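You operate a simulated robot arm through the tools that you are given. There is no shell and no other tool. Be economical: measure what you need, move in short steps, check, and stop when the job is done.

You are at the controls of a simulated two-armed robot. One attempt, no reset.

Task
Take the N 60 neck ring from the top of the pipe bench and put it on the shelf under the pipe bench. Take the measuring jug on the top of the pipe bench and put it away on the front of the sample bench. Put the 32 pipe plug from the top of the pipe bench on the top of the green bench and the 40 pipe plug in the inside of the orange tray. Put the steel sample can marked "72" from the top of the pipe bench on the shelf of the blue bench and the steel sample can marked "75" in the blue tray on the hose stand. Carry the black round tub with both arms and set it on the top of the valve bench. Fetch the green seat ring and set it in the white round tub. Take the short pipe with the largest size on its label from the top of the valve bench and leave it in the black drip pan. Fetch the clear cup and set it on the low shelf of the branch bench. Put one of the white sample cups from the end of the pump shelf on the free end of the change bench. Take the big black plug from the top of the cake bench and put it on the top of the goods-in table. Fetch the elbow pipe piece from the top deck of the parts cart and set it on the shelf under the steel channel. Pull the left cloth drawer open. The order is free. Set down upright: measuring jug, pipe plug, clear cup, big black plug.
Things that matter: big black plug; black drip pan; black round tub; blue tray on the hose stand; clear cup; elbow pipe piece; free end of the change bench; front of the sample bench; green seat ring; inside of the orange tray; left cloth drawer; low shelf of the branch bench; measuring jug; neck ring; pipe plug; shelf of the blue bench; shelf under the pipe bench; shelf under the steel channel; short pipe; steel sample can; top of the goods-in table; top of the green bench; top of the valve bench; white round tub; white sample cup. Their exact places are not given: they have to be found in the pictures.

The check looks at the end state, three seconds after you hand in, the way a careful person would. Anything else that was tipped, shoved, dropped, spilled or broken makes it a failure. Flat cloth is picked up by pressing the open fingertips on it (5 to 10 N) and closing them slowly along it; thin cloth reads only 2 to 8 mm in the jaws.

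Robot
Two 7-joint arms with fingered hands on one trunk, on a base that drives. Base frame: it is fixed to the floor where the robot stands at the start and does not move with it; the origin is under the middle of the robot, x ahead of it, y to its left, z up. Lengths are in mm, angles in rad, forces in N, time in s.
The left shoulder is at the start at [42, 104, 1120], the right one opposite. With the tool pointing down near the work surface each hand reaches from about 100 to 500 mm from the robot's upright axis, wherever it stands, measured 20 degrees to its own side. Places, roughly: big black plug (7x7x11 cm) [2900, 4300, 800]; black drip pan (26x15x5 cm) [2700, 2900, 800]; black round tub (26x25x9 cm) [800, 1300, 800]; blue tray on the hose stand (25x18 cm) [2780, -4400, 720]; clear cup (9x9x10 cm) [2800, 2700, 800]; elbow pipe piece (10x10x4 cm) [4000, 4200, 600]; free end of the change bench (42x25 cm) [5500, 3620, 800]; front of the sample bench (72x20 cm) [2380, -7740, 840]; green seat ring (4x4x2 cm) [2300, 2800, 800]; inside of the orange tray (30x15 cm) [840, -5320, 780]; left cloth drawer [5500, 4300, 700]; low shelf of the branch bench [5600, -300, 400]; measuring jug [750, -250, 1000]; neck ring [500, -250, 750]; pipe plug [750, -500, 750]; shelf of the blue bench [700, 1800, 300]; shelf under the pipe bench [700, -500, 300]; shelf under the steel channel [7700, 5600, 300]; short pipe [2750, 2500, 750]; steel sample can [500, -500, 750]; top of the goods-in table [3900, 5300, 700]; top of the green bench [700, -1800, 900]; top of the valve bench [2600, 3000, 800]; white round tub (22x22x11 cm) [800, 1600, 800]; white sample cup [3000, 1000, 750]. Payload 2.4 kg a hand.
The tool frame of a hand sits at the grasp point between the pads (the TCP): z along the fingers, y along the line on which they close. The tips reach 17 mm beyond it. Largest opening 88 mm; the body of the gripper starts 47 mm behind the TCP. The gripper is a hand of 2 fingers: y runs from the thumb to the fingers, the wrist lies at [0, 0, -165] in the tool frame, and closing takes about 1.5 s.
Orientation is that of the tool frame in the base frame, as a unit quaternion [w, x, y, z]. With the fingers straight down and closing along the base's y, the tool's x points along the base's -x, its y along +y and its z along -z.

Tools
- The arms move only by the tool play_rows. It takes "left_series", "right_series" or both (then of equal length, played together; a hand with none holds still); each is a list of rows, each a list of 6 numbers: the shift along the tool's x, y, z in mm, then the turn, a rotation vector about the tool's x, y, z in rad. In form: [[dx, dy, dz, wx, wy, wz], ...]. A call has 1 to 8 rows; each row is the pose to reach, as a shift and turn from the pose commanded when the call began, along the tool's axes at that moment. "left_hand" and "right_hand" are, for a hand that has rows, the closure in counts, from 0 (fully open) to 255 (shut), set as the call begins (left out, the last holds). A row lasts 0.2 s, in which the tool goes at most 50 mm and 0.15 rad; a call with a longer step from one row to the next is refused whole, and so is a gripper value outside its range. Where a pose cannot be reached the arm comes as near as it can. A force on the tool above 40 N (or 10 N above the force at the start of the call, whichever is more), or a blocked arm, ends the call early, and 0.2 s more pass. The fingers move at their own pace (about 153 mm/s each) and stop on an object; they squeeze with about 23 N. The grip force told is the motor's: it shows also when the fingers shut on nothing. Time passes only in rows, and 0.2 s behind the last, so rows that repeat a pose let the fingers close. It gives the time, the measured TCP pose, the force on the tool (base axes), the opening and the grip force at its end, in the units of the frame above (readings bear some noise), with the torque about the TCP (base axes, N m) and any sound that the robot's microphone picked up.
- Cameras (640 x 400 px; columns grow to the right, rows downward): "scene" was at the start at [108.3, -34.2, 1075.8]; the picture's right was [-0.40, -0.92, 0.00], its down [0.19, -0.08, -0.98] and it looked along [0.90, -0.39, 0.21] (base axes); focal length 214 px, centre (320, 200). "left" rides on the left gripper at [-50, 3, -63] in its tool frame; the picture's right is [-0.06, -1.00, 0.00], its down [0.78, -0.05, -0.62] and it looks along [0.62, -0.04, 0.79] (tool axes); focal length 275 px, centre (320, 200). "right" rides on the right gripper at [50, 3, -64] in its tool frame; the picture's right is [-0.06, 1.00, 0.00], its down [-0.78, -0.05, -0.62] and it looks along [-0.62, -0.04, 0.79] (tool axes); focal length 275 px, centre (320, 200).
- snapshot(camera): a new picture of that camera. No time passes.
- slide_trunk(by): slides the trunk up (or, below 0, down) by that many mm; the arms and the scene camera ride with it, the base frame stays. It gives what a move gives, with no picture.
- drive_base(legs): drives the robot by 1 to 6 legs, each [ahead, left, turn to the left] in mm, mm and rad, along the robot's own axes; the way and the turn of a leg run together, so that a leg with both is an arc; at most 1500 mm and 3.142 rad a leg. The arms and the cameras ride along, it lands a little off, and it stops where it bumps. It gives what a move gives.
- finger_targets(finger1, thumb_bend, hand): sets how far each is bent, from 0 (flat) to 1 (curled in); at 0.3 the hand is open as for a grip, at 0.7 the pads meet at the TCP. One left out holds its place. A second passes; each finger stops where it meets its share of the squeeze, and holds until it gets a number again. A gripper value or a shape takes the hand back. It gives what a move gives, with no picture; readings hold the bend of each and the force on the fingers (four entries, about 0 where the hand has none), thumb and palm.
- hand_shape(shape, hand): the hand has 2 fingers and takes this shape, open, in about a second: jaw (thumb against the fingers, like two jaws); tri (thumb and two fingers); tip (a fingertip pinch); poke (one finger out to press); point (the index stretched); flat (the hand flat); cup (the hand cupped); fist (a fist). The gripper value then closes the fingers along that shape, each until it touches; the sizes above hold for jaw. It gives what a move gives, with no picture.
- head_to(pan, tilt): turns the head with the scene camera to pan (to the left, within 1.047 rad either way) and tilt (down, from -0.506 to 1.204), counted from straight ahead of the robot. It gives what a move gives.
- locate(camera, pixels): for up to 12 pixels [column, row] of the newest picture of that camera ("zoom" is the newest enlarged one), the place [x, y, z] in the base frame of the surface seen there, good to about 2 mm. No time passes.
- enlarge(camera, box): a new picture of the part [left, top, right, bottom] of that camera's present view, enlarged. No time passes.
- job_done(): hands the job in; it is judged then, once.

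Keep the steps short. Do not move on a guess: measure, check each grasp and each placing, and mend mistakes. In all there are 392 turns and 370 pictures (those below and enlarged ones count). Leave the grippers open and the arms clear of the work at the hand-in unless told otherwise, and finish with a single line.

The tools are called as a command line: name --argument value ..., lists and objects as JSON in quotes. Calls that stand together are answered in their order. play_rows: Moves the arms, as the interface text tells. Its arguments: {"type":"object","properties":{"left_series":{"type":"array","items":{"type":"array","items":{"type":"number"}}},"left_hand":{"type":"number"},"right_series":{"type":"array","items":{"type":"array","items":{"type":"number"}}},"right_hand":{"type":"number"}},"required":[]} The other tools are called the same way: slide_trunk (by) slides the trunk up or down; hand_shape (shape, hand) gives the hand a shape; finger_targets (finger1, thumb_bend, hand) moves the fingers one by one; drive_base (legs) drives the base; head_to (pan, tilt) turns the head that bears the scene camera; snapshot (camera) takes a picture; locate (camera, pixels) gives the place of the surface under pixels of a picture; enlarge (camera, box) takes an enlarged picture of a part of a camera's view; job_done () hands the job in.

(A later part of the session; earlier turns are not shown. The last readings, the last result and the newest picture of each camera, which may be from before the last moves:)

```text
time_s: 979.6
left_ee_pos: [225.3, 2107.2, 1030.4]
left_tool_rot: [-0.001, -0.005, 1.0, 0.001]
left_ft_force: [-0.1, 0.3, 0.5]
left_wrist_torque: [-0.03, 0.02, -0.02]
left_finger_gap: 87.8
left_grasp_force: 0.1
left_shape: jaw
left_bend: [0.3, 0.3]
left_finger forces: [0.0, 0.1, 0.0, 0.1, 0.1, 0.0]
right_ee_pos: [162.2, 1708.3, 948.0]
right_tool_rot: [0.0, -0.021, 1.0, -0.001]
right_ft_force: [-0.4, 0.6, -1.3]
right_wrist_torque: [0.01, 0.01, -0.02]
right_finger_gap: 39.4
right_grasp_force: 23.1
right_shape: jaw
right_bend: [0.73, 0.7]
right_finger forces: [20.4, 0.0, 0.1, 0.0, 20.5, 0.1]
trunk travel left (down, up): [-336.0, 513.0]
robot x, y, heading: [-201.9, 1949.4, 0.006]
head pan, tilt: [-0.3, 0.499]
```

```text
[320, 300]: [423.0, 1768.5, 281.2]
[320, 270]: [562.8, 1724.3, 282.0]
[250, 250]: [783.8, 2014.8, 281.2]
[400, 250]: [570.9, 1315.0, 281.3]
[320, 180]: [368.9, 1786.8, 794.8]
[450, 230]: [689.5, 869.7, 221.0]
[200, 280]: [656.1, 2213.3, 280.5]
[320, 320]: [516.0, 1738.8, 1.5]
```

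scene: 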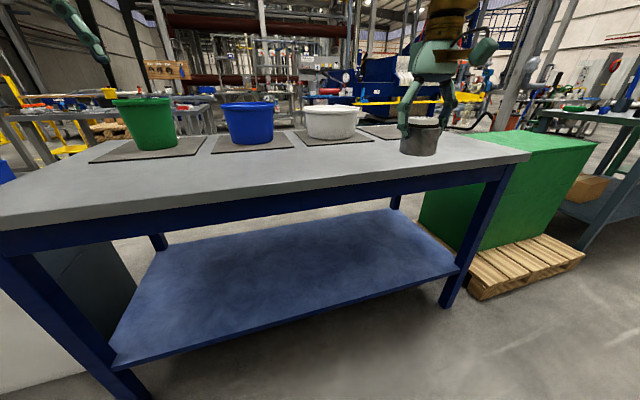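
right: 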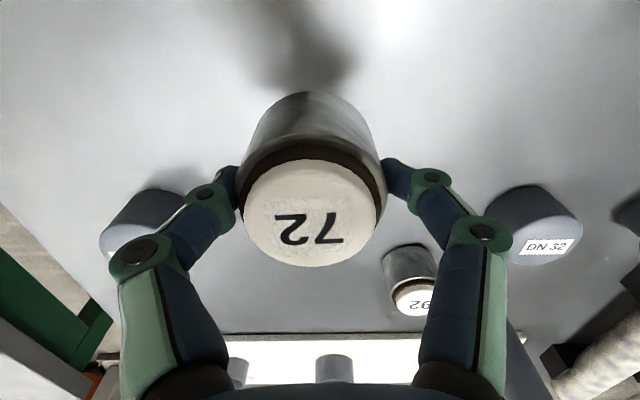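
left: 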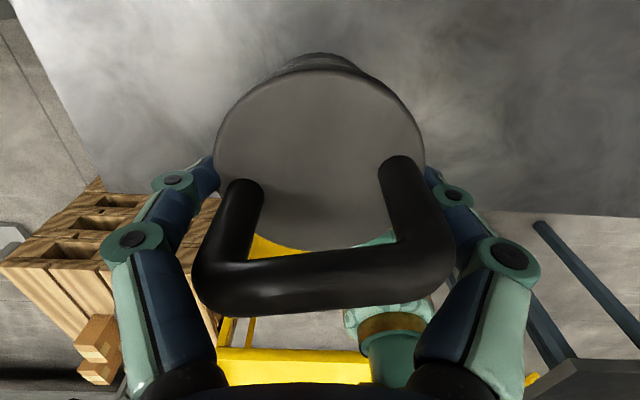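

Shelf z≈281, front edge x≈420. I raise the left hand 250 mm, lower the trunk, then bring the right hand down in the stretched outward posture.

play_rows --left_series '[[0, 0, -45, 0, 0, 0], [0, 0, -90, 0, 0, 0], [0, 0, -135, 0, 0, 0], [0, 0, -180, 0, 0, 0], [0, 0, -220, 0, 0, 0], [0, 0, -245, 0, 0, 0]]' --right_series '[[0, 0, 30, 0, 0, 0], [0, -10, 60, 0, 0, 0], [0, -20, 90, 0, 0, 0], [0, -30, 120, 0, 0, 0], [0, -40, 145, 0, 0, 0], [0, -50, 165, 0, 0, 0]]'

slide_trunk --by -336

play_rows --right_series '[[-5, -10, 25, 0, 0, 0], [-10, -20, 50, 0, 0, 0], [-15, -30, 75, 0, 0, 0], [-15, -40, 95, 0, 0, 0], [-15, -45, 110, 0, 0, 0]]'

snapshot --camera "scene"

```text
time_s: 981.0
left_ee_pos: [226.1, 2106.4, 1277.8]
left_tool_rot: [0.002, -0.005, 1.0, 0.001]
left_ft_force: [0.4, -0.1, -0.3]
left_wrist_torque: [-0.02, 0.0, 0.0]
left_finger_gap: 87.8
left_grasp_force: 0.0
left_shape: jaw
left_bend: [0.3, 0.3]
left_finger forces: [0.1, 0.1, 0.0, 0.0, 0.1, 0.0]
right_ee_pos: [164.8, 1658.5, 783.7]
right_tool_rot: [-0.001, -0.021, 1.0, -0.001]
right_ft_force: [0.2, 0.4, -2.1]
right_wrist_torque: [-0.01, -0.01, -0.02]
right_finger_gap: 39.3
right_grasp_force: 23.2
right_shape: jaw
right_bend: [0.73, 0.7]
right_finger forces: [20.4, 0.0, 0.1, 0.0, 20.5, 0.0]
trunk travel left (down, up): [-336.0, 513.0]
robot x, y, heading: [-200.3, 1952.5, 0.006]
head pan, tilt: [-0.3, 0.499]
```

```text
time_s: 984.3
left_ee_pos: [249.6, 2105.9, 918.3]
left_tool_rot: [-0.03, -0.005, 1.0, 0.0]
left_ft_force: [0.2, -0.3, 0.4]
left_wrist_torque: [0.02, -0.01, -0.01]
left_finger_gap: 87.8
left_grasp_force: 0.0
left_shape: jaw
left_bend: [0.3, 0.3]
left_finger forces: [0.0, 0.1, 0.0, 0.0, 0.1, 0.0]
right_ee_pos: [164.8, 1658.8, 449.4]
right_tool_rot: [0.0, -0.021, 1.0, 0.0]
right_ft_force: [-0.6, -0.4, -1.6]
right_wrist_torque: [0.0, 0.0, 0.0]
right_finger_gap: 39.5
right_grasp_force: 22.7
right_shape: jaw
right_bend: [0.73, 0.7]
right_finger forces: [20.4, 0.0, 0.1, 0.0, 20.3, 0.1]
trunk travel left (down, up): [0.0, 849.0]
robot x, y, heading: [-199.6, 1944.2, 0.003]
head pan, tilt: [-0.3, 0.499]
```

```text
time_s: 985.5
left_ee_pos: [249.9, 2107.3, 918.7]
left_tool_rot: [-0.03, -0.005, 1.0, 0.0]
left_ft_force: [0.2, -0.7, -0.5]
left_wrist_torque: [0.01, 0.01, 0.02]
left_finger_gap: 87.9
left_grasp_force: 0.1
left_shape: jaw
left_bend: [0.3, 0.3]
left_finger forces: [0.1, 0.0, 0.0, 0.0, 0.1, 0.0]
right_ee_pos: [183.1, 1615.6, 337.3]
right_tool_rot: [0.0, -0.022, 1.0, -0.001]
right_ft_force: [0.5, -0.8, -0.9]
right_wrist_torque: [0.02, -0.02, -0.03]
right_finger_gap: 39.2
right_grasp_force: 23.5
right_shape: jaw
right_bend: [0.73, 0.7]
right_finger forces: [20.3, 0.1, 0.0, 0.0, 20.5, 0.0]
trunk travel left (down, up): [0.0, 849.0]
robot x, y, heading: [-201.5, 1948.9, 0.003]
head pan, tilt: [-0.3, 0.499]
```

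```text
135 pictures are left
```

scene: 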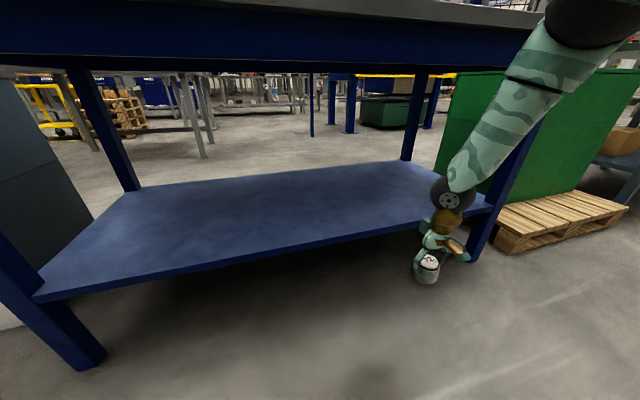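

locate --camera "scene" --pixels '[[590, 30], [560, 45], [530, 85], [490, 145], [320, 65], [320, 20], [430, 270], [300, 235]]'

```text
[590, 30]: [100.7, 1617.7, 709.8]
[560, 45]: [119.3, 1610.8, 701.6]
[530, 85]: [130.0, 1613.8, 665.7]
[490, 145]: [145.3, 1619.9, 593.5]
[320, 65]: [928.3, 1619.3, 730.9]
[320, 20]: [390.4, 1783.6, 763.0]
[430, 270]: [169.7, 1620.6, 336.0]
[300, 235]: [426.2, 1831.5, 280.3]
```

The elbow sits too far forward/high for the table's apron. In the steel-channel case a 45° yaw put the forearm low from the side; I mirror that: yaw the right hand by -0.785.

play_rows --right_series '[[0, 0, -5, 0, 0, -0.13], [0, 0, -10, 0, 0, -0.26], [0, 0, -10, 0, 0, -0.39], [0, 0, -10, 0, 0, -0.52], [0, 0, -10, 0, 0, -0.65], [0, 0, -10, 0, 0, -0.785]]'

snapshot --camera "scene"

```text
time_s: 986.9
left_ee_pos: [249.4, 2107.9, 918.6]
left_tool_rot: [-0.03, -0.005, 1.0, 0.001]
left_ft_force: [0.1, 0.3, -0.3]
left_wrist_torque: [0.01, 0.02, -0.03]
left_finger_gap: 87.8
left_grasp_force: 0.1
left_shape: jaw
left_bend: [0.3, 0.3]
left_finger forces: [0.0, 0.0, 0.1, 0.1, 0.0, 0.0]
right_ee_pos: [181.8, 1613.3, 348.0]
right_tool_rot: [0.0, -0.404, 0.915, -0.001]
right_ft_force: [-0.3, -0.6, -1.0]
right_wrist_torque: [0.0, -0.02, 0.01]
right_finger_gap: 39.2
right_grasp_force: 22.3
right_shape: jaw
right_bend: [0.73, 0.7]
right_finger forces: [20.3, 0.1, 0.0, 0.0, 20.3, 0.0]
trunk travel left (down, up): [0.0, 849.0]
robot x, y, heading: [-199.8, 1947.7, 0.007]
head pan, tilt: [-0.3, 0.499]
```

```text
134 pictures are left
```

scene: 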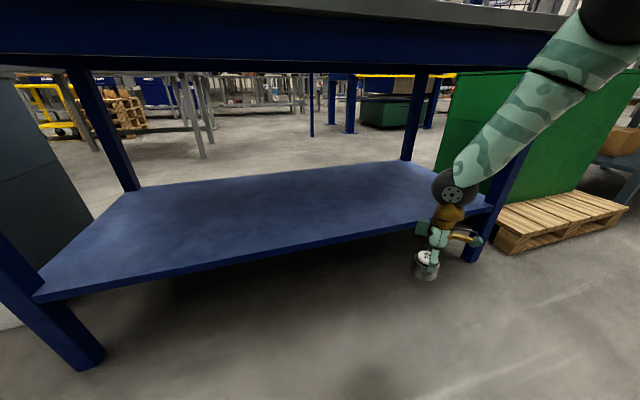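

locate --camera "scene" --pixels '[[610, 20], [580, 40], [560, 70], [540, 100], [510, 110], [480, 160], [600, 70]]'

```text
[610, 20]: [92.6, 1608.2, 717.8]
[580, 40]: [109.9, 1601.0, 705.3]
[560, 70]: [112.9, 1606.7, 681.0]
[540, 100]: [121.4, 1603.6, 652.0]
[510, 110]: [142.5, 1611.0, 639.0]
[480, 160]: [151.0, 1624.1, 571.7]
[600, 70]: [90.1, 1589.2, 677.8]
```

The forearm is still steep. With the left arm the low forearm came after moving in from an inner position; I repeat that: inward and up first.

play_rows --right_series '[[-20, 23, -20, 0, 0, 0], [-45, 50, -50, 0, 0, 0], [-70, 77, -80, 0, 0, 0], [-95, 105, -85, 0, 0, 0], [-120, 132, -85, 0, 0, 0], [-145, 160, -85, 0, 0, 0]]'

play_rows --right_series '[[20, -30, 8, 0, 0, 0], [45, -58, 16, 0, 0, 0], [70, -85, 26, 0, 0, 0], [95, -112, 36, 0, 0, 0], [110, -135, 44, 0, 0, 0]]'

snapshot --camera "scene"

```text
time_s: 988.3
left_ee_pos: [248.2, 2106.4, 919.0]
left_tool_rot: [-0.03, -0.005, 1.0, 0.001]
left_ft_force: [-0.4, -0.7, 0.5]
left_wrist_torque: [-0.03, -0.02, -0.01]
left_finger_gap: 88.0
left_grasp_force: 0.1
left_shape: jaw
left_bend: [0.3, 0.3]
left_finger forces: [0.0, 0.0, 0.0, 0.1, 0.0, 0.0]
right_ee_pos: [162.3, 1830.1, 433.8]
right_tool_rot: [0.0, -0.402, 0.915, 0.0]
right_ft_force: [-1.2, -0.6, -1.6]
right_wrist_torque: [-0.01, 0.01, -0.01]
right_finger_gap: 39.0
right_grasp_force: 22.8
right_shape: jaw
right_bend: [0.73, 0.7]
right_finger forces: [20.4, 0.0, 0.0, 0.1, 20.5, 0.0]
trunk travel left (down, up): [0.0, 849.0]
robot x, y, heading: [-200.6, 1951.4, 0.006]
head pan, tilt: [-0.3, 0.499]
```

```text
time_s: 989.5
left_ee_pos: [249.3, 2107.4, 918.0]
left_tool_rot: [-0.029, -0.006, 1.0, 0.0]
left_ft_force: [-0.1, -0.6, -0.7]
left_wrist_torque: [-0.03, 0.01, 0.01]
left_finger_gap: 88.1
left_grasp_force: 0.1
left_shape: jaw
left_bend: [0.3, 0.3]
left_finger forces: [0.0, 0.0, 0.0, 0.0, 0.0, 0.1]
right_ee_pos: [187.0, 1656.2, 388.4]
right_tool_rot: [0.0, -0.403, 0.915, -0.001]
right_ft_force: [-0.1, 0.1, -0.7]
right_wrist_torque: [-0.01, 0.02, 0.0]
right_finger_gap: 38.8
right_grasp_force: 23.3
right_shape: jaw
right_bend: [0.73, 0.7]
right_finger forces: [20.4, 0.1, 0.1, 0.1, 20.5, 0.1]
trunk travel left (down, up): [0.0, 849.0]
robot x, y, heading: [-201.8, 1953.4, 0.007]
head pan, tilt: [-0.3, 0.499]
```

```text
133 pictures are left
```

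scene: 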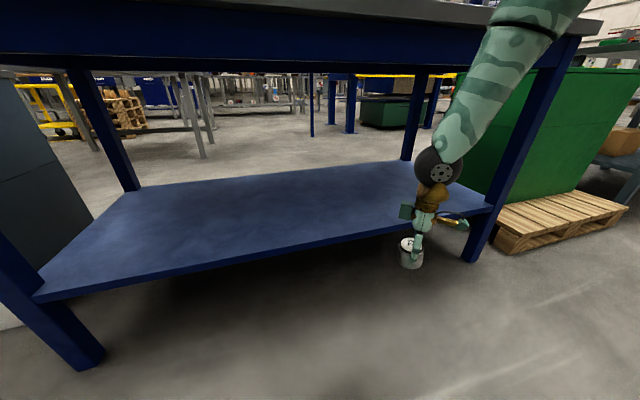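

The right elbow stays high in this configuration. The left arm earlier had the low-elbow posture; I test it here in free air: lower the left hand with 0.8 yaw.

play_rows --left_series '[[0, 0, 45, 0, 0.0, 0.1], [0, 0, 90, 0, 0.0, 0.2], [0, 0, 135, 0, 0.0, 0.3], [0, 0, 180, 0, 0.0, 0.4], [0, 0, 225, 0, 0.0, 0.5], [0, 0, 270, 0, 0.0, 0.6], [0, 0, 315, 0, 0.0, 0.7], [0, 0, 355, 0, 0, 0.8]]'

play_rows --left_series '[[20, 30, 30, 0, -0.05, 0], [45, 60, 60, 0, -0.05, 0], [70, 90, 90, 0, -0.05, 0], [85, 110, 120, 0, -0.05, 0], [90, 120, 150, 0, -0.05, 0], [90, 120, 180, 0, -0.05, 0]]'

head_to --pan 0.4 --tilt 0.4

snapshot --camera "scene"

```text
time_s: 991.3
left_ee_pos: [228.1, 2106.6, 561.3]
left_tool_rot: [-0.027, 0.385, 0.922, -0.011]
left_ft_force: [0.1, 1.0, 0.6]
left_wrist_torque: [-0.01, 0.0, 0.02]
left_finger_gap: 87.7
left_grasp_force: 0.1
left_shape: jaw
left_bend: [0.3, 0.3]
left_finger forces: [0.1, 0.0, 0.0, 0.0, 0.1, 0.0]
right_ee_pos: [187.0, 1657.7, 388.2]
right_tool_rot: [0.001, -0.402, 0.916, -0.001]
right_ft_force: [0.4, 0.5, -1.4]
right_wrist_torque: [-0.02, 0.02, 0.02]
right_finger_gap: 38.5
right_grasp_force: 23.0
right_shape: jaw
right_bend: [0.73, 0.7]
right_finger forces: [20.1, 0.0, 0.0, 0.1, 20.3, 0.0]
trunk travel left (down, up): [0.0, 849.0]
robot x, y, heading: [-200.1, 1948.1, 0.003]
head pan, tilt: [-0.3, 0.499]
```

```text
time_s: 992.7
left_ee_pos: [238.0, 2256.5, 381.6]
left_tool_rot: [-0.004, 0.384, 0.923, -0.021]
left_ft_force: [-0.9, 0.5, 0.6]
left_wrist_torque: [-0.04, -0.02, 0.03]
left_finger_gap: 87.9
left_grasp_force: 0.0
left_shape: jaw
left_bend: [0.3, 0.3]
left_finger forces: [0.1, 0.1, 0.0, 0.0, 0.1, 0.0]
right_ee_pos: [187.8, 1657.4, 387.9]
right_tool_rot: [0.0, -0.402, 0.916, -0.001]
right_ft_force: [-0.2, -0.5, -1.6]
right_wrist_torque: [0.0, -0.01, -0.02]
right_finger_gap: 38.7
right_grasp_force: 23.4
right_shape: jaw
right_bend: [0.73, 0.7]
right_finger forces: [20.1, 0.0, 0.0, 0.0, 20.3, 0.1]
trunk travel left (down, up): [0.0, 849.0]
robot x, y, heading: [-201.8, 1951.6, 0.004]
head pan, tilt: [-0.3, 0.499]
```

```text
time_s: 993.8
left_ee_pos: [238.7, 2255.8, 381.0]
left_tool_rot: [-0.005, 0.385, 0.923, -0.021]
left_ft_force: [0.7, 0.6, 0.0]
left_wrist_torque: [0.0, 0.01, 0.01]
left_finger_gap: 88.1
left_grasp_force: 0.0
left_shape: jaw
left_bend: [0.3, 0.3]
left_finger forces: [0.0, 0.0, 0.0, 0.0, 0.0, 0.1]
right_ee_pos: [188.2, 1656.0, 388.3]
right_tool_rot: [0.001, -0.401, 0.916, -0.001]
right_ft_force: [0.0, -0.1, -1.5]
right_wrist_torque: [-0.03, 0.02, 0.01]
right_finger_gap: 38.7
right_grasp_force: 22.6
right_shape: jaw
right_bend: [0.73, 0.7]
right_finger forces: [20.2, 0.1, 0.0, 0.0, 20.3, 0.0]
trunk travel left (down, up): [0.0, 849.0]
robot x, y, heading: [-199.6, 1950.8, 0.006]
head pan, tilt: [0.4, 0.4]
```

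```text
132 pictures are left
```

scene: 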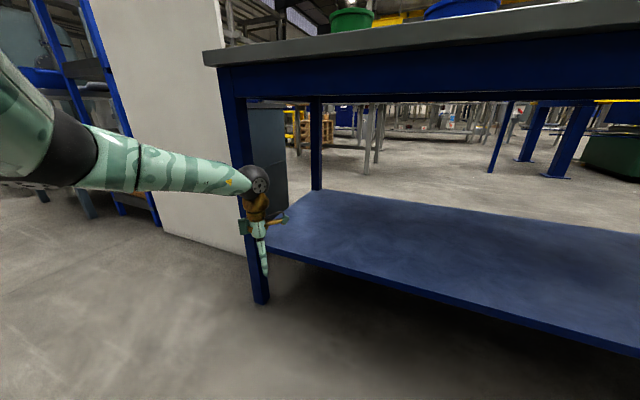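

The left arm has the low-elbow posture. I'll hand the can over via the bench top front: raise trunk, lift both hands.

slide_trunk --by 336

play_rows --right_series '[[0, 0, -40, 0, 0, 0], [0, 0, -80, 0, 0, 0], [0, 0, -120, 0, 0, 0], [0, 0, -160, 0, 0, 0], [0, 0, -190, 0, 0, 0], [0, 0, -200, 0, 0, 0]]' --left_series '[[0, 0, -45, 0.01, 0, 0], [0, 0, -90, 0.02, 0, 0], [0, 0, -135, 0.03, 0, 0], [0, 0, -180, 0.04, 0, 0], [0, 0, -225, 0.04, 0, 0], [0, 0, -260, 0.04, 0, 0]]'

head_to --pan -0.4 --tilt 0.5

snapshot --camera "scene"

locate --camera "scene" --pixels '[[320, 175], [320, 160], [360, 160], [280, 180], [400, 160], [340, 145], [300, 150], [380, 180]]'

```text
time_s: 997.1
left_ee_pos: [239.6, 2255.1, 718.3]
left_tool_rot: [-0.005, 0.385, 0.923, -0.021]
left_ft_force: [-0.4, 0.0, 0.0]
left_wrist_torque: [-0.04, 0.0, 0.0]
left_finger_gap: 88.0
left_grasp_force: 0.2
left_shape: jaw
left_bend: [0.3, 0.3]
left_finger forces: [0.0, 0.1, 0.0, 0.0, 0.0, 0.0]
right_ee_pos: [200.3, 1656.3, 767.4]
right_tool_rot: [0.054, -0.401, 0.914, -0.025]
right_ft_force: [0.1, 0.4, -0.1]
right_wrist_torque: [-0.01, 0.01, 0.03]
right_finger_gap: 38.6
right_grasp_force: 23.3
right_shape: jaw
right_bend: [0.73, 0.7]
right_finger forces: [20.3, 0.0, 0.0, 0.0, 20.2, 0.1]
trunk travel left (down, up): [-336.0, 513.0]
robot x, y, heading: [-197.0, 1950.8, 0.007]
head pan, tilt: [0.4, 0.4]
```

```text
time_s: 998.5
left_ee_pos: [244.8, 2264.9, 977.8]
left_tool_rot: [-0.013, 0.384, 0.922, -0.039]
left_ft_force: [0.9, 0.5, 0.1]
left_wrist_torque: [0.0, 0.02, -0.02]
left_finger_gap: 88.0
left_grasp_force: 0.2
left_shape: jaw
left_bend: [0.3, 0.3]
left_finger forces: [0.0, 0.0, 0.0, 0.0, 0.1, 0.0]
right_ee_pos: [177.8, 1655.3, 966.4]
right_tool_rot: [0.054, -0.401, 0.914, -0.025]
right_ft_force: [-0.3, 0.2, -1.1]
right_wrist_torque: [-0.03, -0.01, 0.01]
right_finger_gap: 38.4
right_grasp_force: 23.2
right_shape: jaw
right_bend: [0.73, 0.7]
right_finger forces: [20.3, 0.0, 0.0, 0.0, 20.1, 0.1]
trunk travel left (down, up): [-336.0, 513.0]
robot x, y, heading: [-196.8, 1949.7, 0.002]
head pan, tilt: [0.4, 0.4]
```

```text
time_s: 999.6
left_ee_pos: [244.7, 2265.1, 976.5]
left_tool_rot: [-0.013, 0.385, 0.922, -0.039]
left_ft_force: [0.4, 0.7, -0.3]
left_wrist_torque: [-0.01, 0.05, 0.0]
left_finger_gap: 87.9
left_grasp_force: 0.0
left_shape: jaw
left_bend: [0.3, 0.3]
left_finger forces: [0.0, 0.0, 0.0, 0.0, 0.0, 0.1]
right_ee_pos: [177.5, 1656.9, 965.9]
right_tool_rot: [0.055, -0.401, 0.914, -0.024]
right_ft_force: [0.6, -0.1, -0.7]
right_wrist_torque: [-0.02, -0.03, 0.0]
right_finger_gap: 38.4
right_grasp_force: 23.1
right_shape: jaw
right_bend: [0.73, 0.7]
right_finger forces: [20.3, 0.1, 0.0, 0.0, 20.1, 0.1]
trunk travel left (down, up): [-336.0, 513.0]
robot x, y, heading: [-200.8, 1946.2, 0.006]
head pan, tilt: [-0.4, 0.499]
```

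```text
131 pictures are left
```

scene: 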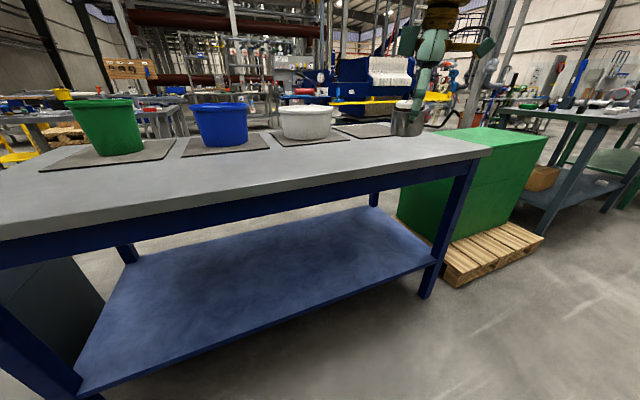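

```text
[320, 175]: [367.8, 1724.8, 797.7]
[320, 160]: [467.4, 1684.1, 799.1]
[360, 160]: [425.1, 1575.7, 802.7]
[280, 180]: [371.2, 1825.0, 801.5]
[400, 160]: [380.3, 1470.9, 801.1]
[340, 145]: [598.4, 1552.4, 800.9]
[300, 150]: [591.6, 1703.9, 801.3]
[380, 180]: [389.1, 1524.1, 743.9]
```

Free spot (460,1660), top z≈801. I straighten the right hand, drive 283 ahead, and set the can there.

play_rows --right_series '[[0, 0, 0, -0.044, 0.041, 0], [0, 0, 0, -0.088, 0.082, 0]]'

drive_base --legs '[[283, 0, 0]]'

play_rows --right_series '[[0, 0, 40, 0, 0, 0], [0, 0, 80, 0, 0, 0], [0, 0, 110, 0, 0, 0], [0, 0, 124, 0, 0, 0]]'

snapshot --camera "right"

```text
time_s: 1000.2
left_ee_pos: [245.1, 2264.6, 977.3]
left_tool_rot: [-0.013, 0.384, 0.922, -0.039]
left_ft_force: [-0.6, 0.0, 0.1]
left_wrist_torque: [0.0, 0.04, 0.02]
left_finger_gap: 87.8
left_grasp_force: 0.1
left_shape: jaw
left_bend: [0.3, 0.3]
left_finger forces: [0.0, 0.0, 0.0, 0.0, 0.1, 0.1]
right_ee_pos: [177.3, 1656.5, 965.8]
right_tool_rot: [-0.001, -0.402, 0.915, -0.001]
right_ft_force: [-1.0, 0.3, -1.9]
right_wrist_torque: [0.01, 0.0, -0.04]
right_finger_gap: 38.4
right_grasp_force: 23.1
right_shape: jaw
right_bend: [0.73, 0.7]
right_finger forces: [20.2, 0.0, 0.0, 0.0, 20.2, 0.0]
trunk travel left (down, up): [-336.0, 513.0]
robot x, y, heading: [-202.4, 1951.2, 0.009]
head pan, tilt: [-0.4, 0.499]
```

```text
time_s: 1002.2
left_ee_pos: [528.2, 2268.1, 978.2]
left_tool_rot: [-0.012, 0.382, 0.923, -0.039]
left_ft_force: [0.4, -1.0, -0.8]
left_wrist_torque: [-0.01, 0.02, -0.02]
left_finger_gap: 88.1
left_grasp_force: 0.0
left_shape: jaw
left_bend: [0.3, 0.3]
left_finger forces: [0.0, 0.0, 0.1, 0.1, 0.0, 0.1]
right_ee_pos: [462.1, 1659.9, 965.5]
right_tool_rot: [0.0, -0.403, 0.915, -0.002]
right_ft_force: [-0.3, -0.1, -1.4]
right_wrist_torque: [-0.02, 0.0, -0.02]
right_finger_gap: 38.2
right_grasp_force: 23.1
right_shape: jaw
right_bend: [0.73, 0.7]
right_finger forces: [20.0, 0.0, 0.0, 0.0, 20.2, 0.0]
trunk travel left (down, up): [-336.0, 513.0]
robot x, y, heading: [86.7, 1951.2, 0.011]
head pan, tilt: [-0.4, 0.499]
```

```text
time_s: 1003.2
left_ee_pos: [526.9, 2267.4, 976.2]
left_tool_rot: [-0.013, 0.383, 0.923, -0.039]
left_ft_force: [0.1, 0.5, 0.5]
left_wrist_torque: [0.0, -0.02, -0.01]
left_finger_gap: 87.8
left_grasp_force: 0.1
left_shape: jaw
left_bend: [0.3, 0.3]
left_finger forces: [0.1, 0.0, 0.0, 0.0, 0.0, 0.1]
right_ee_pos: [462.9, 1659.7, 841.8]
right_tool_rot: [0.0, -0.403, 0.915, -0.001]
right_ft_force: [0.8, -0.8, -0.4]
right_wrist_torque: [-0.02, -0.01, 0.01]
right_finger_gap: 37.9
right_grasp_force: 22.8
right_shape: jaw
right_bend: [0.73, 0.7]
right_finger forces: [20.1, 0.0, 0.0, 0.1, 20.1, 0.0]
trunk travel left (down, up): [-336.0, 513.0]
robot x, y, heading: [81.8, 1957.0, 0.009]
head pan, tilt: [-0.4, 0.499]
```

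```text
130 pictures are left
```

right: 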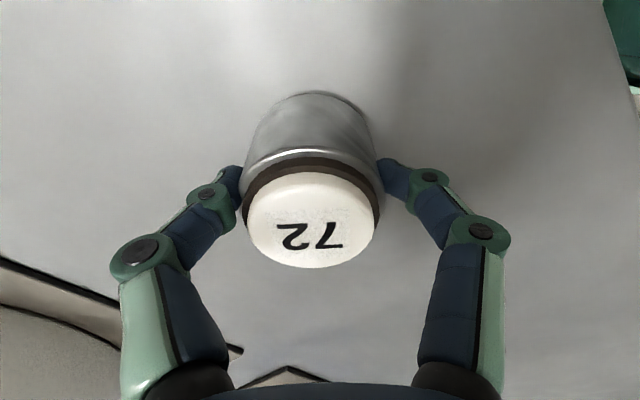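

play_rows --right_series '[[0, 0, 2, 0, 0, 0], [0, 0, 4, 0, 0, 0], [0, 0, 6, 0, 0, 0]]'

play_rows --right_series '[[0, 0, 0, 0, 0, 0], [0, 0, 0, 0, 0, 0], [0, 0, 0, 0, 0, 0], [0, 0, 0, 0, 0, 0], [0, 0, -30, 0, 0, 0], [0, 0, -75, 0, 0, 0], [0, 0, -120, 0, 0, 0], [0, 0, -165, 0, 0, 0]]' --right_hand 0

snapshot --camera "right"

locate --camera "right" --pixels '[[320, 60], [320, 100], [300, 80], [340, 80], [320, 30]]'

```text
time_s: 1004.0
left_ee_pos: [526.4, 2268.4, 976.8]
left_tool_rot: [-0.013, 0.383, 0.923, -0.039]
left_ft_force: [1.1, 0.0, 0.5]
left_wrist_torque: [0.02, 0.0, -0.05]
left_finger_gap: 88.0
left_grasp_force: 0.0
left_shape: jaw
left_bend: [0.3, 0.3]
left_finger forces: [0.0, 0.0, 0.0, 0.0, 0.0, 0.0]
right_ee_pos: [460.7, 1660.3, 837.9]
right_tool_rot: [0.001, -0.404, 0.915, -0.003]
right_ft_force: [-0.3, -3.2, 13.1]
right_wrist_torque: [-0.08, -0.08, -0.04]
right_finger_gap: 38.6
right_grasp_force: 23.1
right_shape: jaw
right_bend: [0.74, 0.7]
right_finger forces: [22.2, 0.0, 0.0, 0.1, 23.9, 0.0]
trunk travel left (down, up): [-336.0, 513.0]
robot x, y, heading: [78.4, 1948.1, 0.007]
head pan, tilt: [-0.4, 0.499]
```

```text
time_s: 1005.8
left_ee_pos: [527.0, 2267.9, 976.9]
left_tool_rot: [-0.013, 0.383, 0.923, -0.039]
left_ft_force: [-0.2, -1.0, 0.3]
left_wrist_torque: [-0.01, -0.02, -0.01]
left_finger_gap: 87.8
left_grasp_force: 0.0
left_shape: jaw
left_bend: [0.3, 0.3]
left_finger forces: [0.0, 0.0, 0.1, 0.0, 0.1, 0.0]
right_ee_pos: [458.5, 1657.8, 1003.0]
right_tool_rot: [-0.001, -0.403, 0.915, -0.001]
right_ft_force: [0.7, 0.7, 0.0]
right_wrist_torque: [0.05, 0.01, -0.01]
right_finger_gap: 88.3
right_grasp_force: 0.2
right_shape: jaw
right_bend: [0.3, 0.3]
right_finger forces: [0.1, 0.0, 0.1, 0.0, 0.0, 0.1]
trunk travel left (down, up): [-336.0, 513.0]
robot x, y, heading: [84.6, 1951.5, 0.012]
head pan, tilt: [-0.4, 0.499]
```

```text
129 pictures are left
```

right: 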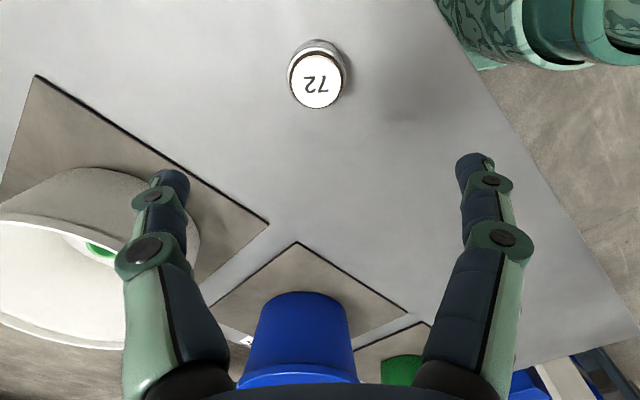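

```text
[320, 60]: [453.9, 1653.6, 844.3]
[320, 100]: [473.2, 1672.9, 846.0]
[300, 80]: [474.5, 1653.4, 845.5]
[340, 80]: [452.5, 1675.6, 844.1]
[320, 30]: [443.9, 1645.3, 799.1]
```

Can centre (464,1664). I strafe right 604 and back 63 so the left hand comes above it, correcting its small tilt.

drive_base --legs '[[-63, 0, -0.008], [0, -600, 0]]'

play_rows --left_series '[[0, 0, 0, -0.041, 0.003, 0], [0, 0, 0, -0.082, 0.006, 0]]'

snapshot --camera "left"

locate --camera "left" --pixels '[[320, 60], [320, 90], [300, 75], [340, 75]]'

```text
time_s: 1009.8
left_ee_pos: [467.5, 1656.7, 976.3]
left_tool_rot: [-0.014, 0.389, 0.92, -0.039]
left_ft_force: [-0.3, 0.5, -0.1]
left_wrist_torque: [0.01, 0.0, 0.03]
left_finger_gap: 87.8
left_grasp_force: 0.1
left_shape: jaw
left_bend: [0.3, 0.3]
left_finger forces: [0.1, 0.0, 0.1, 0.1, 0.0, 0.0]
right_ee_pos: [390.9, 1048.3, 1002.1]
right_tool_rot: [-0.001, -0.396, 0.918, -0.001]
right_ft_force: [0.0, 0.7, -0.1]
right_wrist_torque: [-0.03, -0.03, -0.02]
right_finger_gap: 88.0
right_grasp_force: 0.0
right_shape: jaw
right_bend: [0.3, 0.3]
right_finger forces: [0.0, 0.0, 0.1, 0.0, 0.0, 0.1]
trunk travel left (down, up): [-336.0, 513.0]
robot x, y, heading: [20.4, 1348.5, -0.006]
head pan, tilt: [-0.4, 0.499]
```

```text
time_s: 1010.4
left_ee_pos: [468.3, 1656.0, 977.9]
left_tool_rot: [0.001, 0.39, 0.921, 0.001]
left_ft_force: [0.0, 0.7, 0.7]
left_wrist_torque: [0.0, 0.03, -0.03]
left_finger_gap: 87.9
left_grasp_force: 0.1
left_shape: jaw
left_bend: [0.3, 0.3]
left_finger forces: [0.0, 0.0, 0.0, 0.0, 0.1, 0.1]
right_ee_pos: [390.9, 1047.6, 1002.5]
right_tool_rot: [-0.001, -0.396, 0.918, -0.001]
right_ft_force: [0.0, 0.2, -0.2]
right_wrist_torque: [-0.01, -0.01, 0.01]
right_finger_gap: 88.1
right_grasp_force: 0.1
right_shape: jaw
right_bend: [0.3, 0.3]
right_finger forces: [0.1, 0.1, 0.0, 0.0, 0.0, 0.0]
trunk travel left (down, up): [-336.0, 513.0]
robot x, y, heading: [23.7, 1346.8, -0.004]
head pan, tilt: [-0.4, 0.499]
```

```text
128 pictures are left
```

left: 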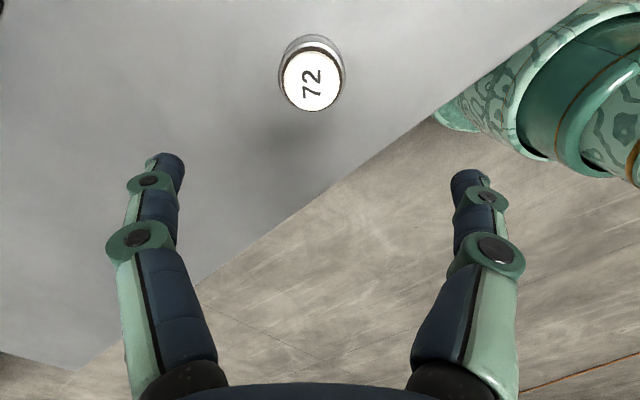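

```text
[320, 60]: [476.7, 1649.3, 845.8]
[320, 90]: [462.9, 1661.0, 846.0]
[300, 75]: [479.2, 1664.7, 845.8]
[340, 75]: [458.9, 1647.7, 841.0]
```

Nearly aligned (2, 5 mm off). I lower to z≈838 and grip.

play_rows --left_series '[[1, 2.5, 40, 0, 0, 0], [2, 5, 80, 0, 0, 0], [2, 5, 115, 0, 0, 0], [2, 5, 139, 0, 0, 0]]'

play_rows --left_series '[[0, 0, 0, 0, 0, 0], [0, 0, 0, 0, 0, 0], [0, 0, 0, 0, 0, 0], [0, 0, 0, 0, 0, 0], [0, 0, 0, 0, 0, 0], [0, 0, 0, 0, 0, 0], [0, 0, -25, 0, 0, 0], [0, 0, -70, 0, 0, 0]]' --left_hand 255

snapshot --camera "left"

```text
time_s: 1011.4
left_ee_pos: [470.0, 1660.1, 836.5]
left_tool_rot: [0.0, 0.39, 0.921, -0.001]
left_ft_force: [0.1, -0.2, -0.5]
left_wrist_torque: [0.01, -0.03, -0.02]
left_finger_gap: 87.5
left_grasp_force: 0.0
left_shape: jaw
left_bend: [0.3, 0.3]
left_finger forces: [0.0, 0.0, 0.0, 0.1, 0.2, 0.0]
right_ee_pos: [390.2, 1048.4, 1002.6]
right_tool_rot: [-0.001, -0.396, 0.918, -0.002]
right_ft_force: [0.6, -0.2, -0.8]
right_wrist_torque: [-0.01, 0.01, -0.01]
right_finger_gap: 88.0
right_grasp_force: 0.0
right_shape: jaw
right_bend: [0.3, 0.3]
right_finger forces: [0.0, 0.1, 0.0, 0.0, 0.0, 0.0]
trunk travel left (down, up): [-336.0, 513.0]
robot x, y, heading: [17.2, 1350.2, -0.007]
head pan, tilt: [-0.4, 0.499]
```

```text
time_s: 1013.2
left_ee_pos: [470.3, 1661.8, 907.5]
left_tool_rot: [0.0, 0.39, 0.921, 0.0]
left_ft_force: [0.0, 0.8, -1.4]
left_wrist_torque: [0.0, 0.0, -0.02]
left_finger_gap: 40.0
left_grasp_force: 22.6
left_shape: jaw
left_bend: [0.73, 0.7]
left_finger forces: [20.9, 0.1, 0.0, 0.0, 21.0, 0.0]
right_ee_pos: [390.3, 1047.3, 1002.8]
right_tool_rot: [-0.001, -0.396, 0.918, -0.002]
right_ft_force: [-0.6, 1.2, 1.2]
right_wrist_torque: [0.01, 0.02, -0.02]
right_finger_gap: 88.1
right_grasp_force: 0.0
right_shape: jaw
right_bend: [0.3, 0.3]
right_finger forces: [0.0, 0.0, 0.0, 0.1, 0.0, 0.0]
trunk travel left (down, up): [-336.0, 513.0]
robot x, y, heading: [18.6, 1350.3, -0.011]
head pan, tilt: [-0.4, 0.499]
```

```text
127 pictures are left
```

left: 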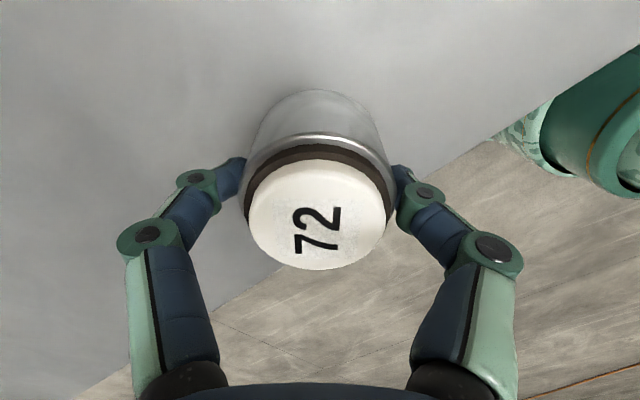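

Held by the left hand. I back off, raise the right hand 250, lower the trunk and bring the left hand to the low stretched posture.

drive_base --legs '[[-330, 0, 0]]'

play_rows --right_series '[[0, 0, -45, 0, 0, 0], [0, 0, -90, 0, 0, 0], [0, 0, -135, 0, 0, 0], [0, 0, -180, 0, 0, 0], [0, 0, -220, 0, 0, 0], [0, 0, -240, 0, 0, 0]]' --left_series '[[20, -25, 10, 0, 0, 0], [30, -40, 20, 0, 0, 0], [30, -50, 40, 0, 0, 0], [25, -55, 60, 0, 0, 0], [20, -55, 80, 0, 0, 0], [20, -55, 90, 0, 0, 0]]'

slide_trunk --by -336

```text
time_s: 1015.4
left_ee_pos: [137.5, 1664.1, 906.8]
left_tool_rot: [0.001, 0.391, 0.92, 0.0]
left_ft_force: [-0.6, 0.2, -1.2]
left_wrist_torque: [0.03, 0.01, 0.04]
left_finger_gap: 39.8
left_grasp_force: 23.1
left_shape: jaw
left_bend: [0.73, 0.7]
left_finger forces: [21.1, 0.0, 0.1, 0.1, 21.0, 0.0]
right_ee_pos: [56.7, 1049.9, 1000.7]
right_tool_rot: [0.0, -0.395, 0.919, 0.0]
right_ft_force: [0.2, 0.4, 1.1]
right_wrist_torque: [0.03, -0.02, 0.03]
right_finger_gap: 87.8
right_grasp_force: 0.1
right_shape: jaw
right_bend: [0.3, 0.3]
right_finger forces: [0.0, 0.0, 0.0, 0.0, 0.0, 0.1]
trunk travel left (down, up): [-336.0, 513.0]
robot x, y, heading: [-312.3, 1350.4, -0.005]
head pan, tilt: [-0.4, 0.499]
```

```text
time_s: 1016.8
left_ee_pos: [83.9, 1640.9, 816.0]
left_tool_rot: [0.001, 0.39, 0.921, 0.0]
left_ft_force: [0.4, -0.6, -1.2]
left_wrist_torque: [0.0, -0.03, -0.03]
left_finger_gap: 39.7
left_grasp_force: 22.8
left_shape: jaw
left_bend: [0.73, 0.7]
left_finger forces: [20.9, 0.0, 0.1, 0.0, 20.9, 0.1]
right_ee_pos: [56.7, 1052.0, 1242.3]
right_tool_rot: [0.0, -0.395, 0.919, -0.001]
right_ft_force: [-0.3, 0.3, -0.5]
right_wrist_torque: [-0.01, -0.01, 0.02]
right_finger_gap: 88.0
right_grasp_force: 0.0
right_shape: jaw
right_bend: [0.3, 0.3]
right_finger forces: [0.0, 0.0, 0.1, 0.0, 0.0, 0.0]
trunk travel left (down, up): [-336.0, 513.0]
robot x, y, heading: [-312.7, 1353.9, -0.011]
head pan, tilt: [-0.4, 0.499]
```

```text
time_s: 1020.1
left_ee_pos: [84.6, 1639.1, 481.7]
left_tool_rot: [0.001, 0.391, 0.921, -0.001]
left_ft_force: [0.5, 0.5, -1.2]
left_wrist_torque: [-0.02, 0.01, 0.0]
left_finger_gap: 40.1
left_grasp_force: 22.4
left_shape: jaw
left_bend: [0.73, 0.7]
left_finger forces: [20.9, 0.0, 0.0, 0.0, 20.9, 0.0]
right_ee_pos: [55.7, 1051.0, 906.3]
right_tool_rot: [0.0, -0.396, 0.918, -0.001]
right_ft_force: [0.0, -0.7, 0.0]
right_wrist_torque: [0.02, 0.0, -0.01]
right_finger_gap: 87.9
right_grasp_force: 0.1
right_shape: jaw
right_bend: [0.3, 0.3]
right_finger forces: [0.0, 0.1, 0.1, 0.0, 0.0, 0.1]
trunk travel left (down, up): [0.0, 849.0]
robot x, y, heading: [-313.3, 1350.5, -0.014]
head pan, tilt: [-0.4, 0.499]
```

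Now lower to z≈345 and look.

play_rows --left_series '[[0, 0, 35, 0, 0, 0], [0, 0, 70, 0, 0, 0], [0, 0, 105, 0, 0, 0], [0, 0, 135, 0, 0, 0]]'

head_to --pan 0.4 --tilt 0.4

snapshot --camera "scene"

```text
time_s: 1021.1
left_ee_pos: [84.1, 1638.2, 346.0]
left_tool_rot: [0.001, 0.391, 0.921, 0.0]
left_ft_force: [-0.3, 0.6, -0.6]
left_wrist_torque: [0.03, -0.02, -0.01]
left_finger_gap: 39.5
left_grasp_force: 23.2
left_shape: jaw
left_bend: [0.73, 0.7]
left_finger forces: [20.9, 0.1, 0.0, 0.1, 21.0, 0.0]
right_ee_pos: [56.7, 1050.8, 906.9]
right_tool_rot: [0.0, -0.395, 0.918, -0.001]
right_ft_force: [-0.2, 0.9, -0.5]
right_wrist_torque: [0.0, 0.03, -0.01]
right_finger_gap: 88.4
right_grasp_force: 0.1
right_shape: jaw
right_bend: [0.3, 0.3]
right_finger forces: [0.0, 0.1, 0.1, 0.1, 0.0, 0.0]
trunk travel left (down, up): [0.0, 849.0]
robot x, y, heading: [-318.4, 1348.5, -0.007]
head pan, tilt: [-0.4, 0.499]
```

```text
time_s: 1022.2
left_ee_pos: [84.6, 1638.3, 346.5]
left_tool_rot: [0.001, 0.391, 0.92, 0.0]
left_ft_force: [0.0, -0.3, -1.5]
left_wrist_torque: [0.01, 0.0, -0.02]
left_finger_gap: 40.0
left_grasp_force: 23.0
left_shape: jaw
left_bend: [0.73, 0.7]
left_finger forces: [21.0, 0.1, 0.1, 0.0, 21.0, 0.0]
right_ee_pos: [56.1, 1050.3, 904.8]
right_tool_rot: [-0.001, -0.395, 0.919, -0.001]
right_ft_force: [-0.2, 0.4, 0.4]
right_wrist_torque: [0.03, 0.03, 0.0]
right_finger_gap: 88.0
right_grasp_force: 0.1
right_shape: jaw
right_bend: [0.3, 0.3]
right_finger forces: [0.1, 0.0, 0.1, 0.0, 0.0, 0.0]
trunk travel left (down, up): [0.0, 849.0]
robot x, y, heading: [-315.5, 1354.4, -0.008]
head pan, tilt: [0.4, 0.4]
```

```text
126 pictures are left
```

scene: 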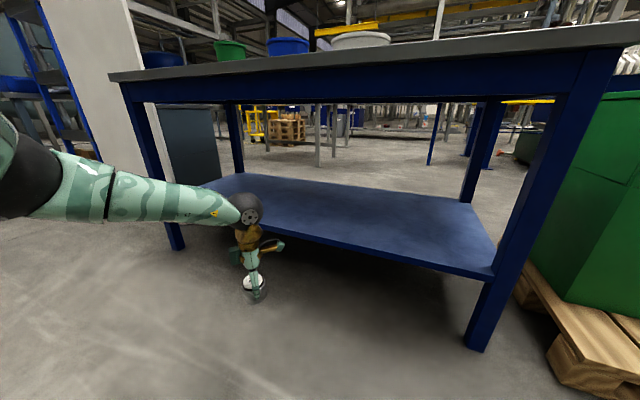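

The forearm is low. I check its height and where the bench legs are.

locate --camera "scene" --pixels '[[30, 180], [80, 190], [150, 200], [210, 208], [175, 240], [480, 320], [400, 230], [320, 250], [340, 95]]'

```text
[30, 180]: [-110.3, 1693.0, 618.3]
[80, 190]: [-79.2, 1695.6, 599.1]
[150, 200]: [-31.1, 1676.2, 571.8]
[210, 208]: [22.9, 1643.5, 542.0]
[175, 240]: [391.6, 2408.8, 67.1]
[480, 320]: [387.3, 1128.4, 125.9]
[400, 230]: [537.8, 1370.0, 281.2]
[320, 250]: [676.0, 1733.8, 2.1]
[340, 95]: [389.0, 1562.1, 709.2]
```

Everything clears the apron (bottom ≈709). I drive in 400 mm.

drive_base --legs '[[250, 0, 0.008], [152, 0, 0]]'

play_rows --left_series '[[0, 0, 8, 0, 0, 0], [0, 0, 16, 0, 0, 0], [0, 0, 22, 0, 0, 0], [0, 0, 26, 0, 0, 0]]'

snapshot --camera "scene"

```text
time_s: 1025.0
left_ee_pos: [485.1, 1643.4, 347.2]
left_tool_rot: [0.001, 0.384, 0.923, -0.001]
left_ft_force: [0.3, 0.1, -0.7]
left_wrist_torque: [0.01, -0.01, 0.0]
left_finger_gap: 40.1
left_grasp_force: 23.0
left_shape: jaw
left_bend: [0.73, 0.7]
left_finger forces: [21.0, 0.0, 0.0, 0.0, 21.0, 0.1]
right_ee_pos: [464.6, 1055.4, 905.9]
right_tool_rot: [0.0, -0.402, 0.916, -0.001]
right_ft_force: [0.1, 0.0, -0.5]
right_wrist_torque: [0.03, 0.0, 0.01]
right_finger_gap: 88.0
right_grasp_force: 0.0
right_shape: jaw
right_bend: [0.3, 0.3]
right_finger forces: [0.1, 0.0, 0.1, 0.0, 0.1, 0.1]
trunk travel left (down, up): [0.0, 849.0]
robot x, y, heading: [93.5, 1349.1, 0.003]
head pan, tilt: [0.4, 0.4]
```

```text
time_s: 1026.0
left_ee_pos: [483.7, 1641.2, 319.8]
left_tool_rot: [0.001, 0.386, 0.923, 0.0]
left_ft_force: [-0.3, -0.1, -1.6]
left_wrist_torque: [0.03, 0.02, 0.04]
left_finger_gap: 40.0
left_grasp_force: 23.1
left_shape: jaw
left_bend: [0.73, 0.7]
left_finger forces: [21.0, 0.1, 0.0, 0.0, 21.0, 0.1]
right_ee_pos: [465.3, 1055.0, 905.4]
right_tool_rot: [0.0, -0.402, 0.916, -0.001]
right_ft_force: [0.9, -1.4, 0.6]
right_wrist_torque: [0.02, -0.01, -0.01]
right_finger_gap: 87.8
right_grasp_force: 0.0
right_shape: jaw
right_bend: [0.3, 0.3]
right_finger forces: [0.0, 0.0, 0.1, 0.0, 0.1, 0.0]
trunk travel left (down, up): [0.0, 849.0]
robot x, y, heading: [91.2, 1352.6, 0.006]
head pan, tilt: [0.4, 0.4]
```

```text
125 pictures are left
```

scene: 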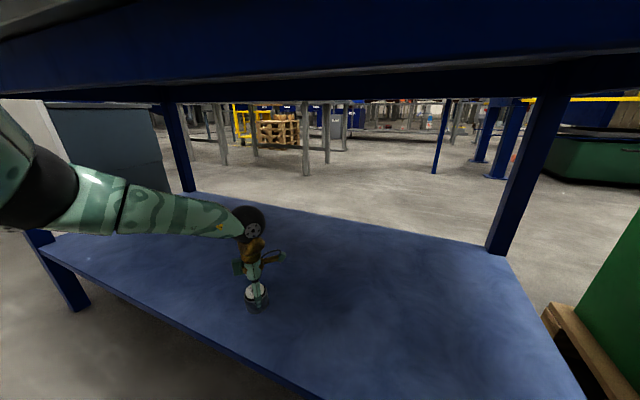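

Reached. The last few millimetres to contact.

play_rows --left_series '[[0, 0, 2, 0, 0, 0], [0, 0, 4, 0, 0, 0]]'

```text
time_s: 1026.6
left_ee_pos: [484.3, 1642.6, 317.4]
left_tool_rot: [0.001, 0.384, 0.923, -0.001]
left_ft_force: [0.9, -0.1, -1.0]
left_wrist_torque: [-0.01, 0.0, 0.02]
left_finger_gap: 40.0
left_grasp_force: 23.6
left_shape: jaw
left_bend: [0.73, 0.7]
left_finger forces: [21.0, 0.1, 0.0, 0.0, 21.0, 0.1]
right_ee_pos: [465.9, 1054.9, 906.2]
right_tool_rot: [-0.001, -0.402, 0.916, -0.001]
right_ft_force: [0.4, 0.5, -0.3]
right_wrist_torque: [-0.01, 0.03, 0.0]
right_finger_gap: 87.8
right_grasp_force: 0.0
right_shape: jaw
right_bend: [0.3, 0.3]
right_finger forces: [0.1, 0.1, 0.0, 0.1, 0.0, 0.1]
trunk travel left (down, up): [0.0, 849.0]
robot x, y, heading: [91.0, 1351.0, 0.005]
head pan, tilt: [0.4, 0.4]
```

play_rows --left_series '[[0, 0, 1.5, 0, 0, 0], [0, 0, 3, 0, 0, 0], [0, 0, 4.5, 0, 0, 0]]'

```text
time_s: 1027.4
left_ee_pos: [484.9, 1644.2, 313.3]
left_tool_rot: [0.002, 0.385, 0.923, 0.0]
left_ft_force: [-2.2, -1.8, 20.5]
left_wrist_torque: [-0.1, 0.08, -0.01]
left_finger_gap: 39.6
left_grasp_force: 23.0
left_shape: jaw
left_bend: [0.74, 0.7]
left_finger forces: [23.2, 0.0, 0.0, 0.0, 25.4, 0.0]
right_ee_pos: [464.1, 1054.4, 907.8]
right_tool_rot: [0.0, -0.402, 0.916, -0.001]
right_ft_force: [0.9, 0.0, 0.5]
right_wrist_torque: [-0.01, 0.02, 0.0]
right_finger_gap: 88.1
right_grasp_force: 0.0
right_shape: jaw
right_bend: [0.3, 0.3]
right_finger forces: [0.1, 0.1, 0.1, 0.0, 0.0, 0.0]
trunk travel left (down, up): [0.0, 849.0]
robot x, y, heading: [88.2, 1348.2, 0.005]
head pan, tilt: [0.4, 0.4]
```

Contact. I open, rise 50 mm and check.

play_rows --left_series '[[0, 0, -2, 0, 0, 0], [0, 0, -2, 0, 0, 0], [0, 0, -2, 0, 0, 0], [0, 0, -2, 0, 0, 0], [0, 0, -15, 0, 0, 0], [0, 0, -35, 0, 0, 0], [0, 0, -55, 0, 0, 0]]' --left_hand 0

enlarge --camera "scene" --box '[140, 180, 380, 340]'

```text
time_s: 1029.0
left_ee_pos: [484.6, 1643.4, 366.7]
left_tool_rot: [0.0, 0.384, 0.923, 0.0]
left_ft_force: [1.2, 0.0, -0.1]
left_wrist_torque: [0.0, 0.01, -0.01]
left_finger_gap: 87.9
left_grasp_force: 0.0
left_shape: jaw
left_bend: [0.3, 0.3]
left_finger forces: [0.0, 0.0, 0.0, 0.1, 0.0, 0.0]
right_ee_pos: [464.9, 1054.1, 906.3]
right_tool_rot: [0.0, -0.402, 0.916, -0.001]
right_ft_force: [-0.7, -0.1, -0.5]
right_wrist_torque: [-0.02, -0.02, -0.01]
right_finger_gap: 88.2
right_grasp_force: 0.0
right_shape: jaw
right_bend: [0.3, 0.3]
right_finger forces: [0.0, 0.0, 0.0, 0.0, 0.0, 0.1]
trunk travel left (down, up): [0.0, 849.0]
robot x, y, heading: [88.5, 1349.2, 0.002]
head pan, tilt: [0.4, 0.4]
```

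```text
2.50 times, centred on (260, 260) of scene
```

zoom: 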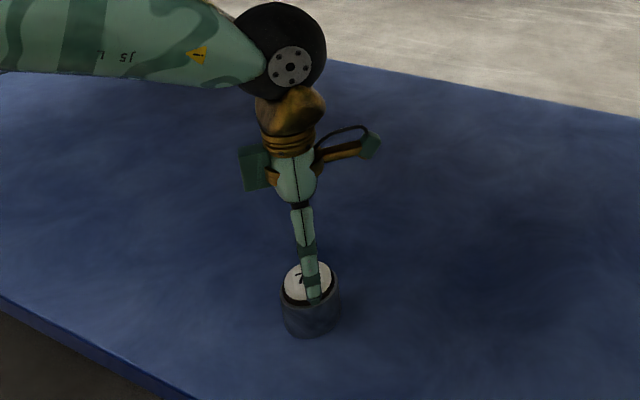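

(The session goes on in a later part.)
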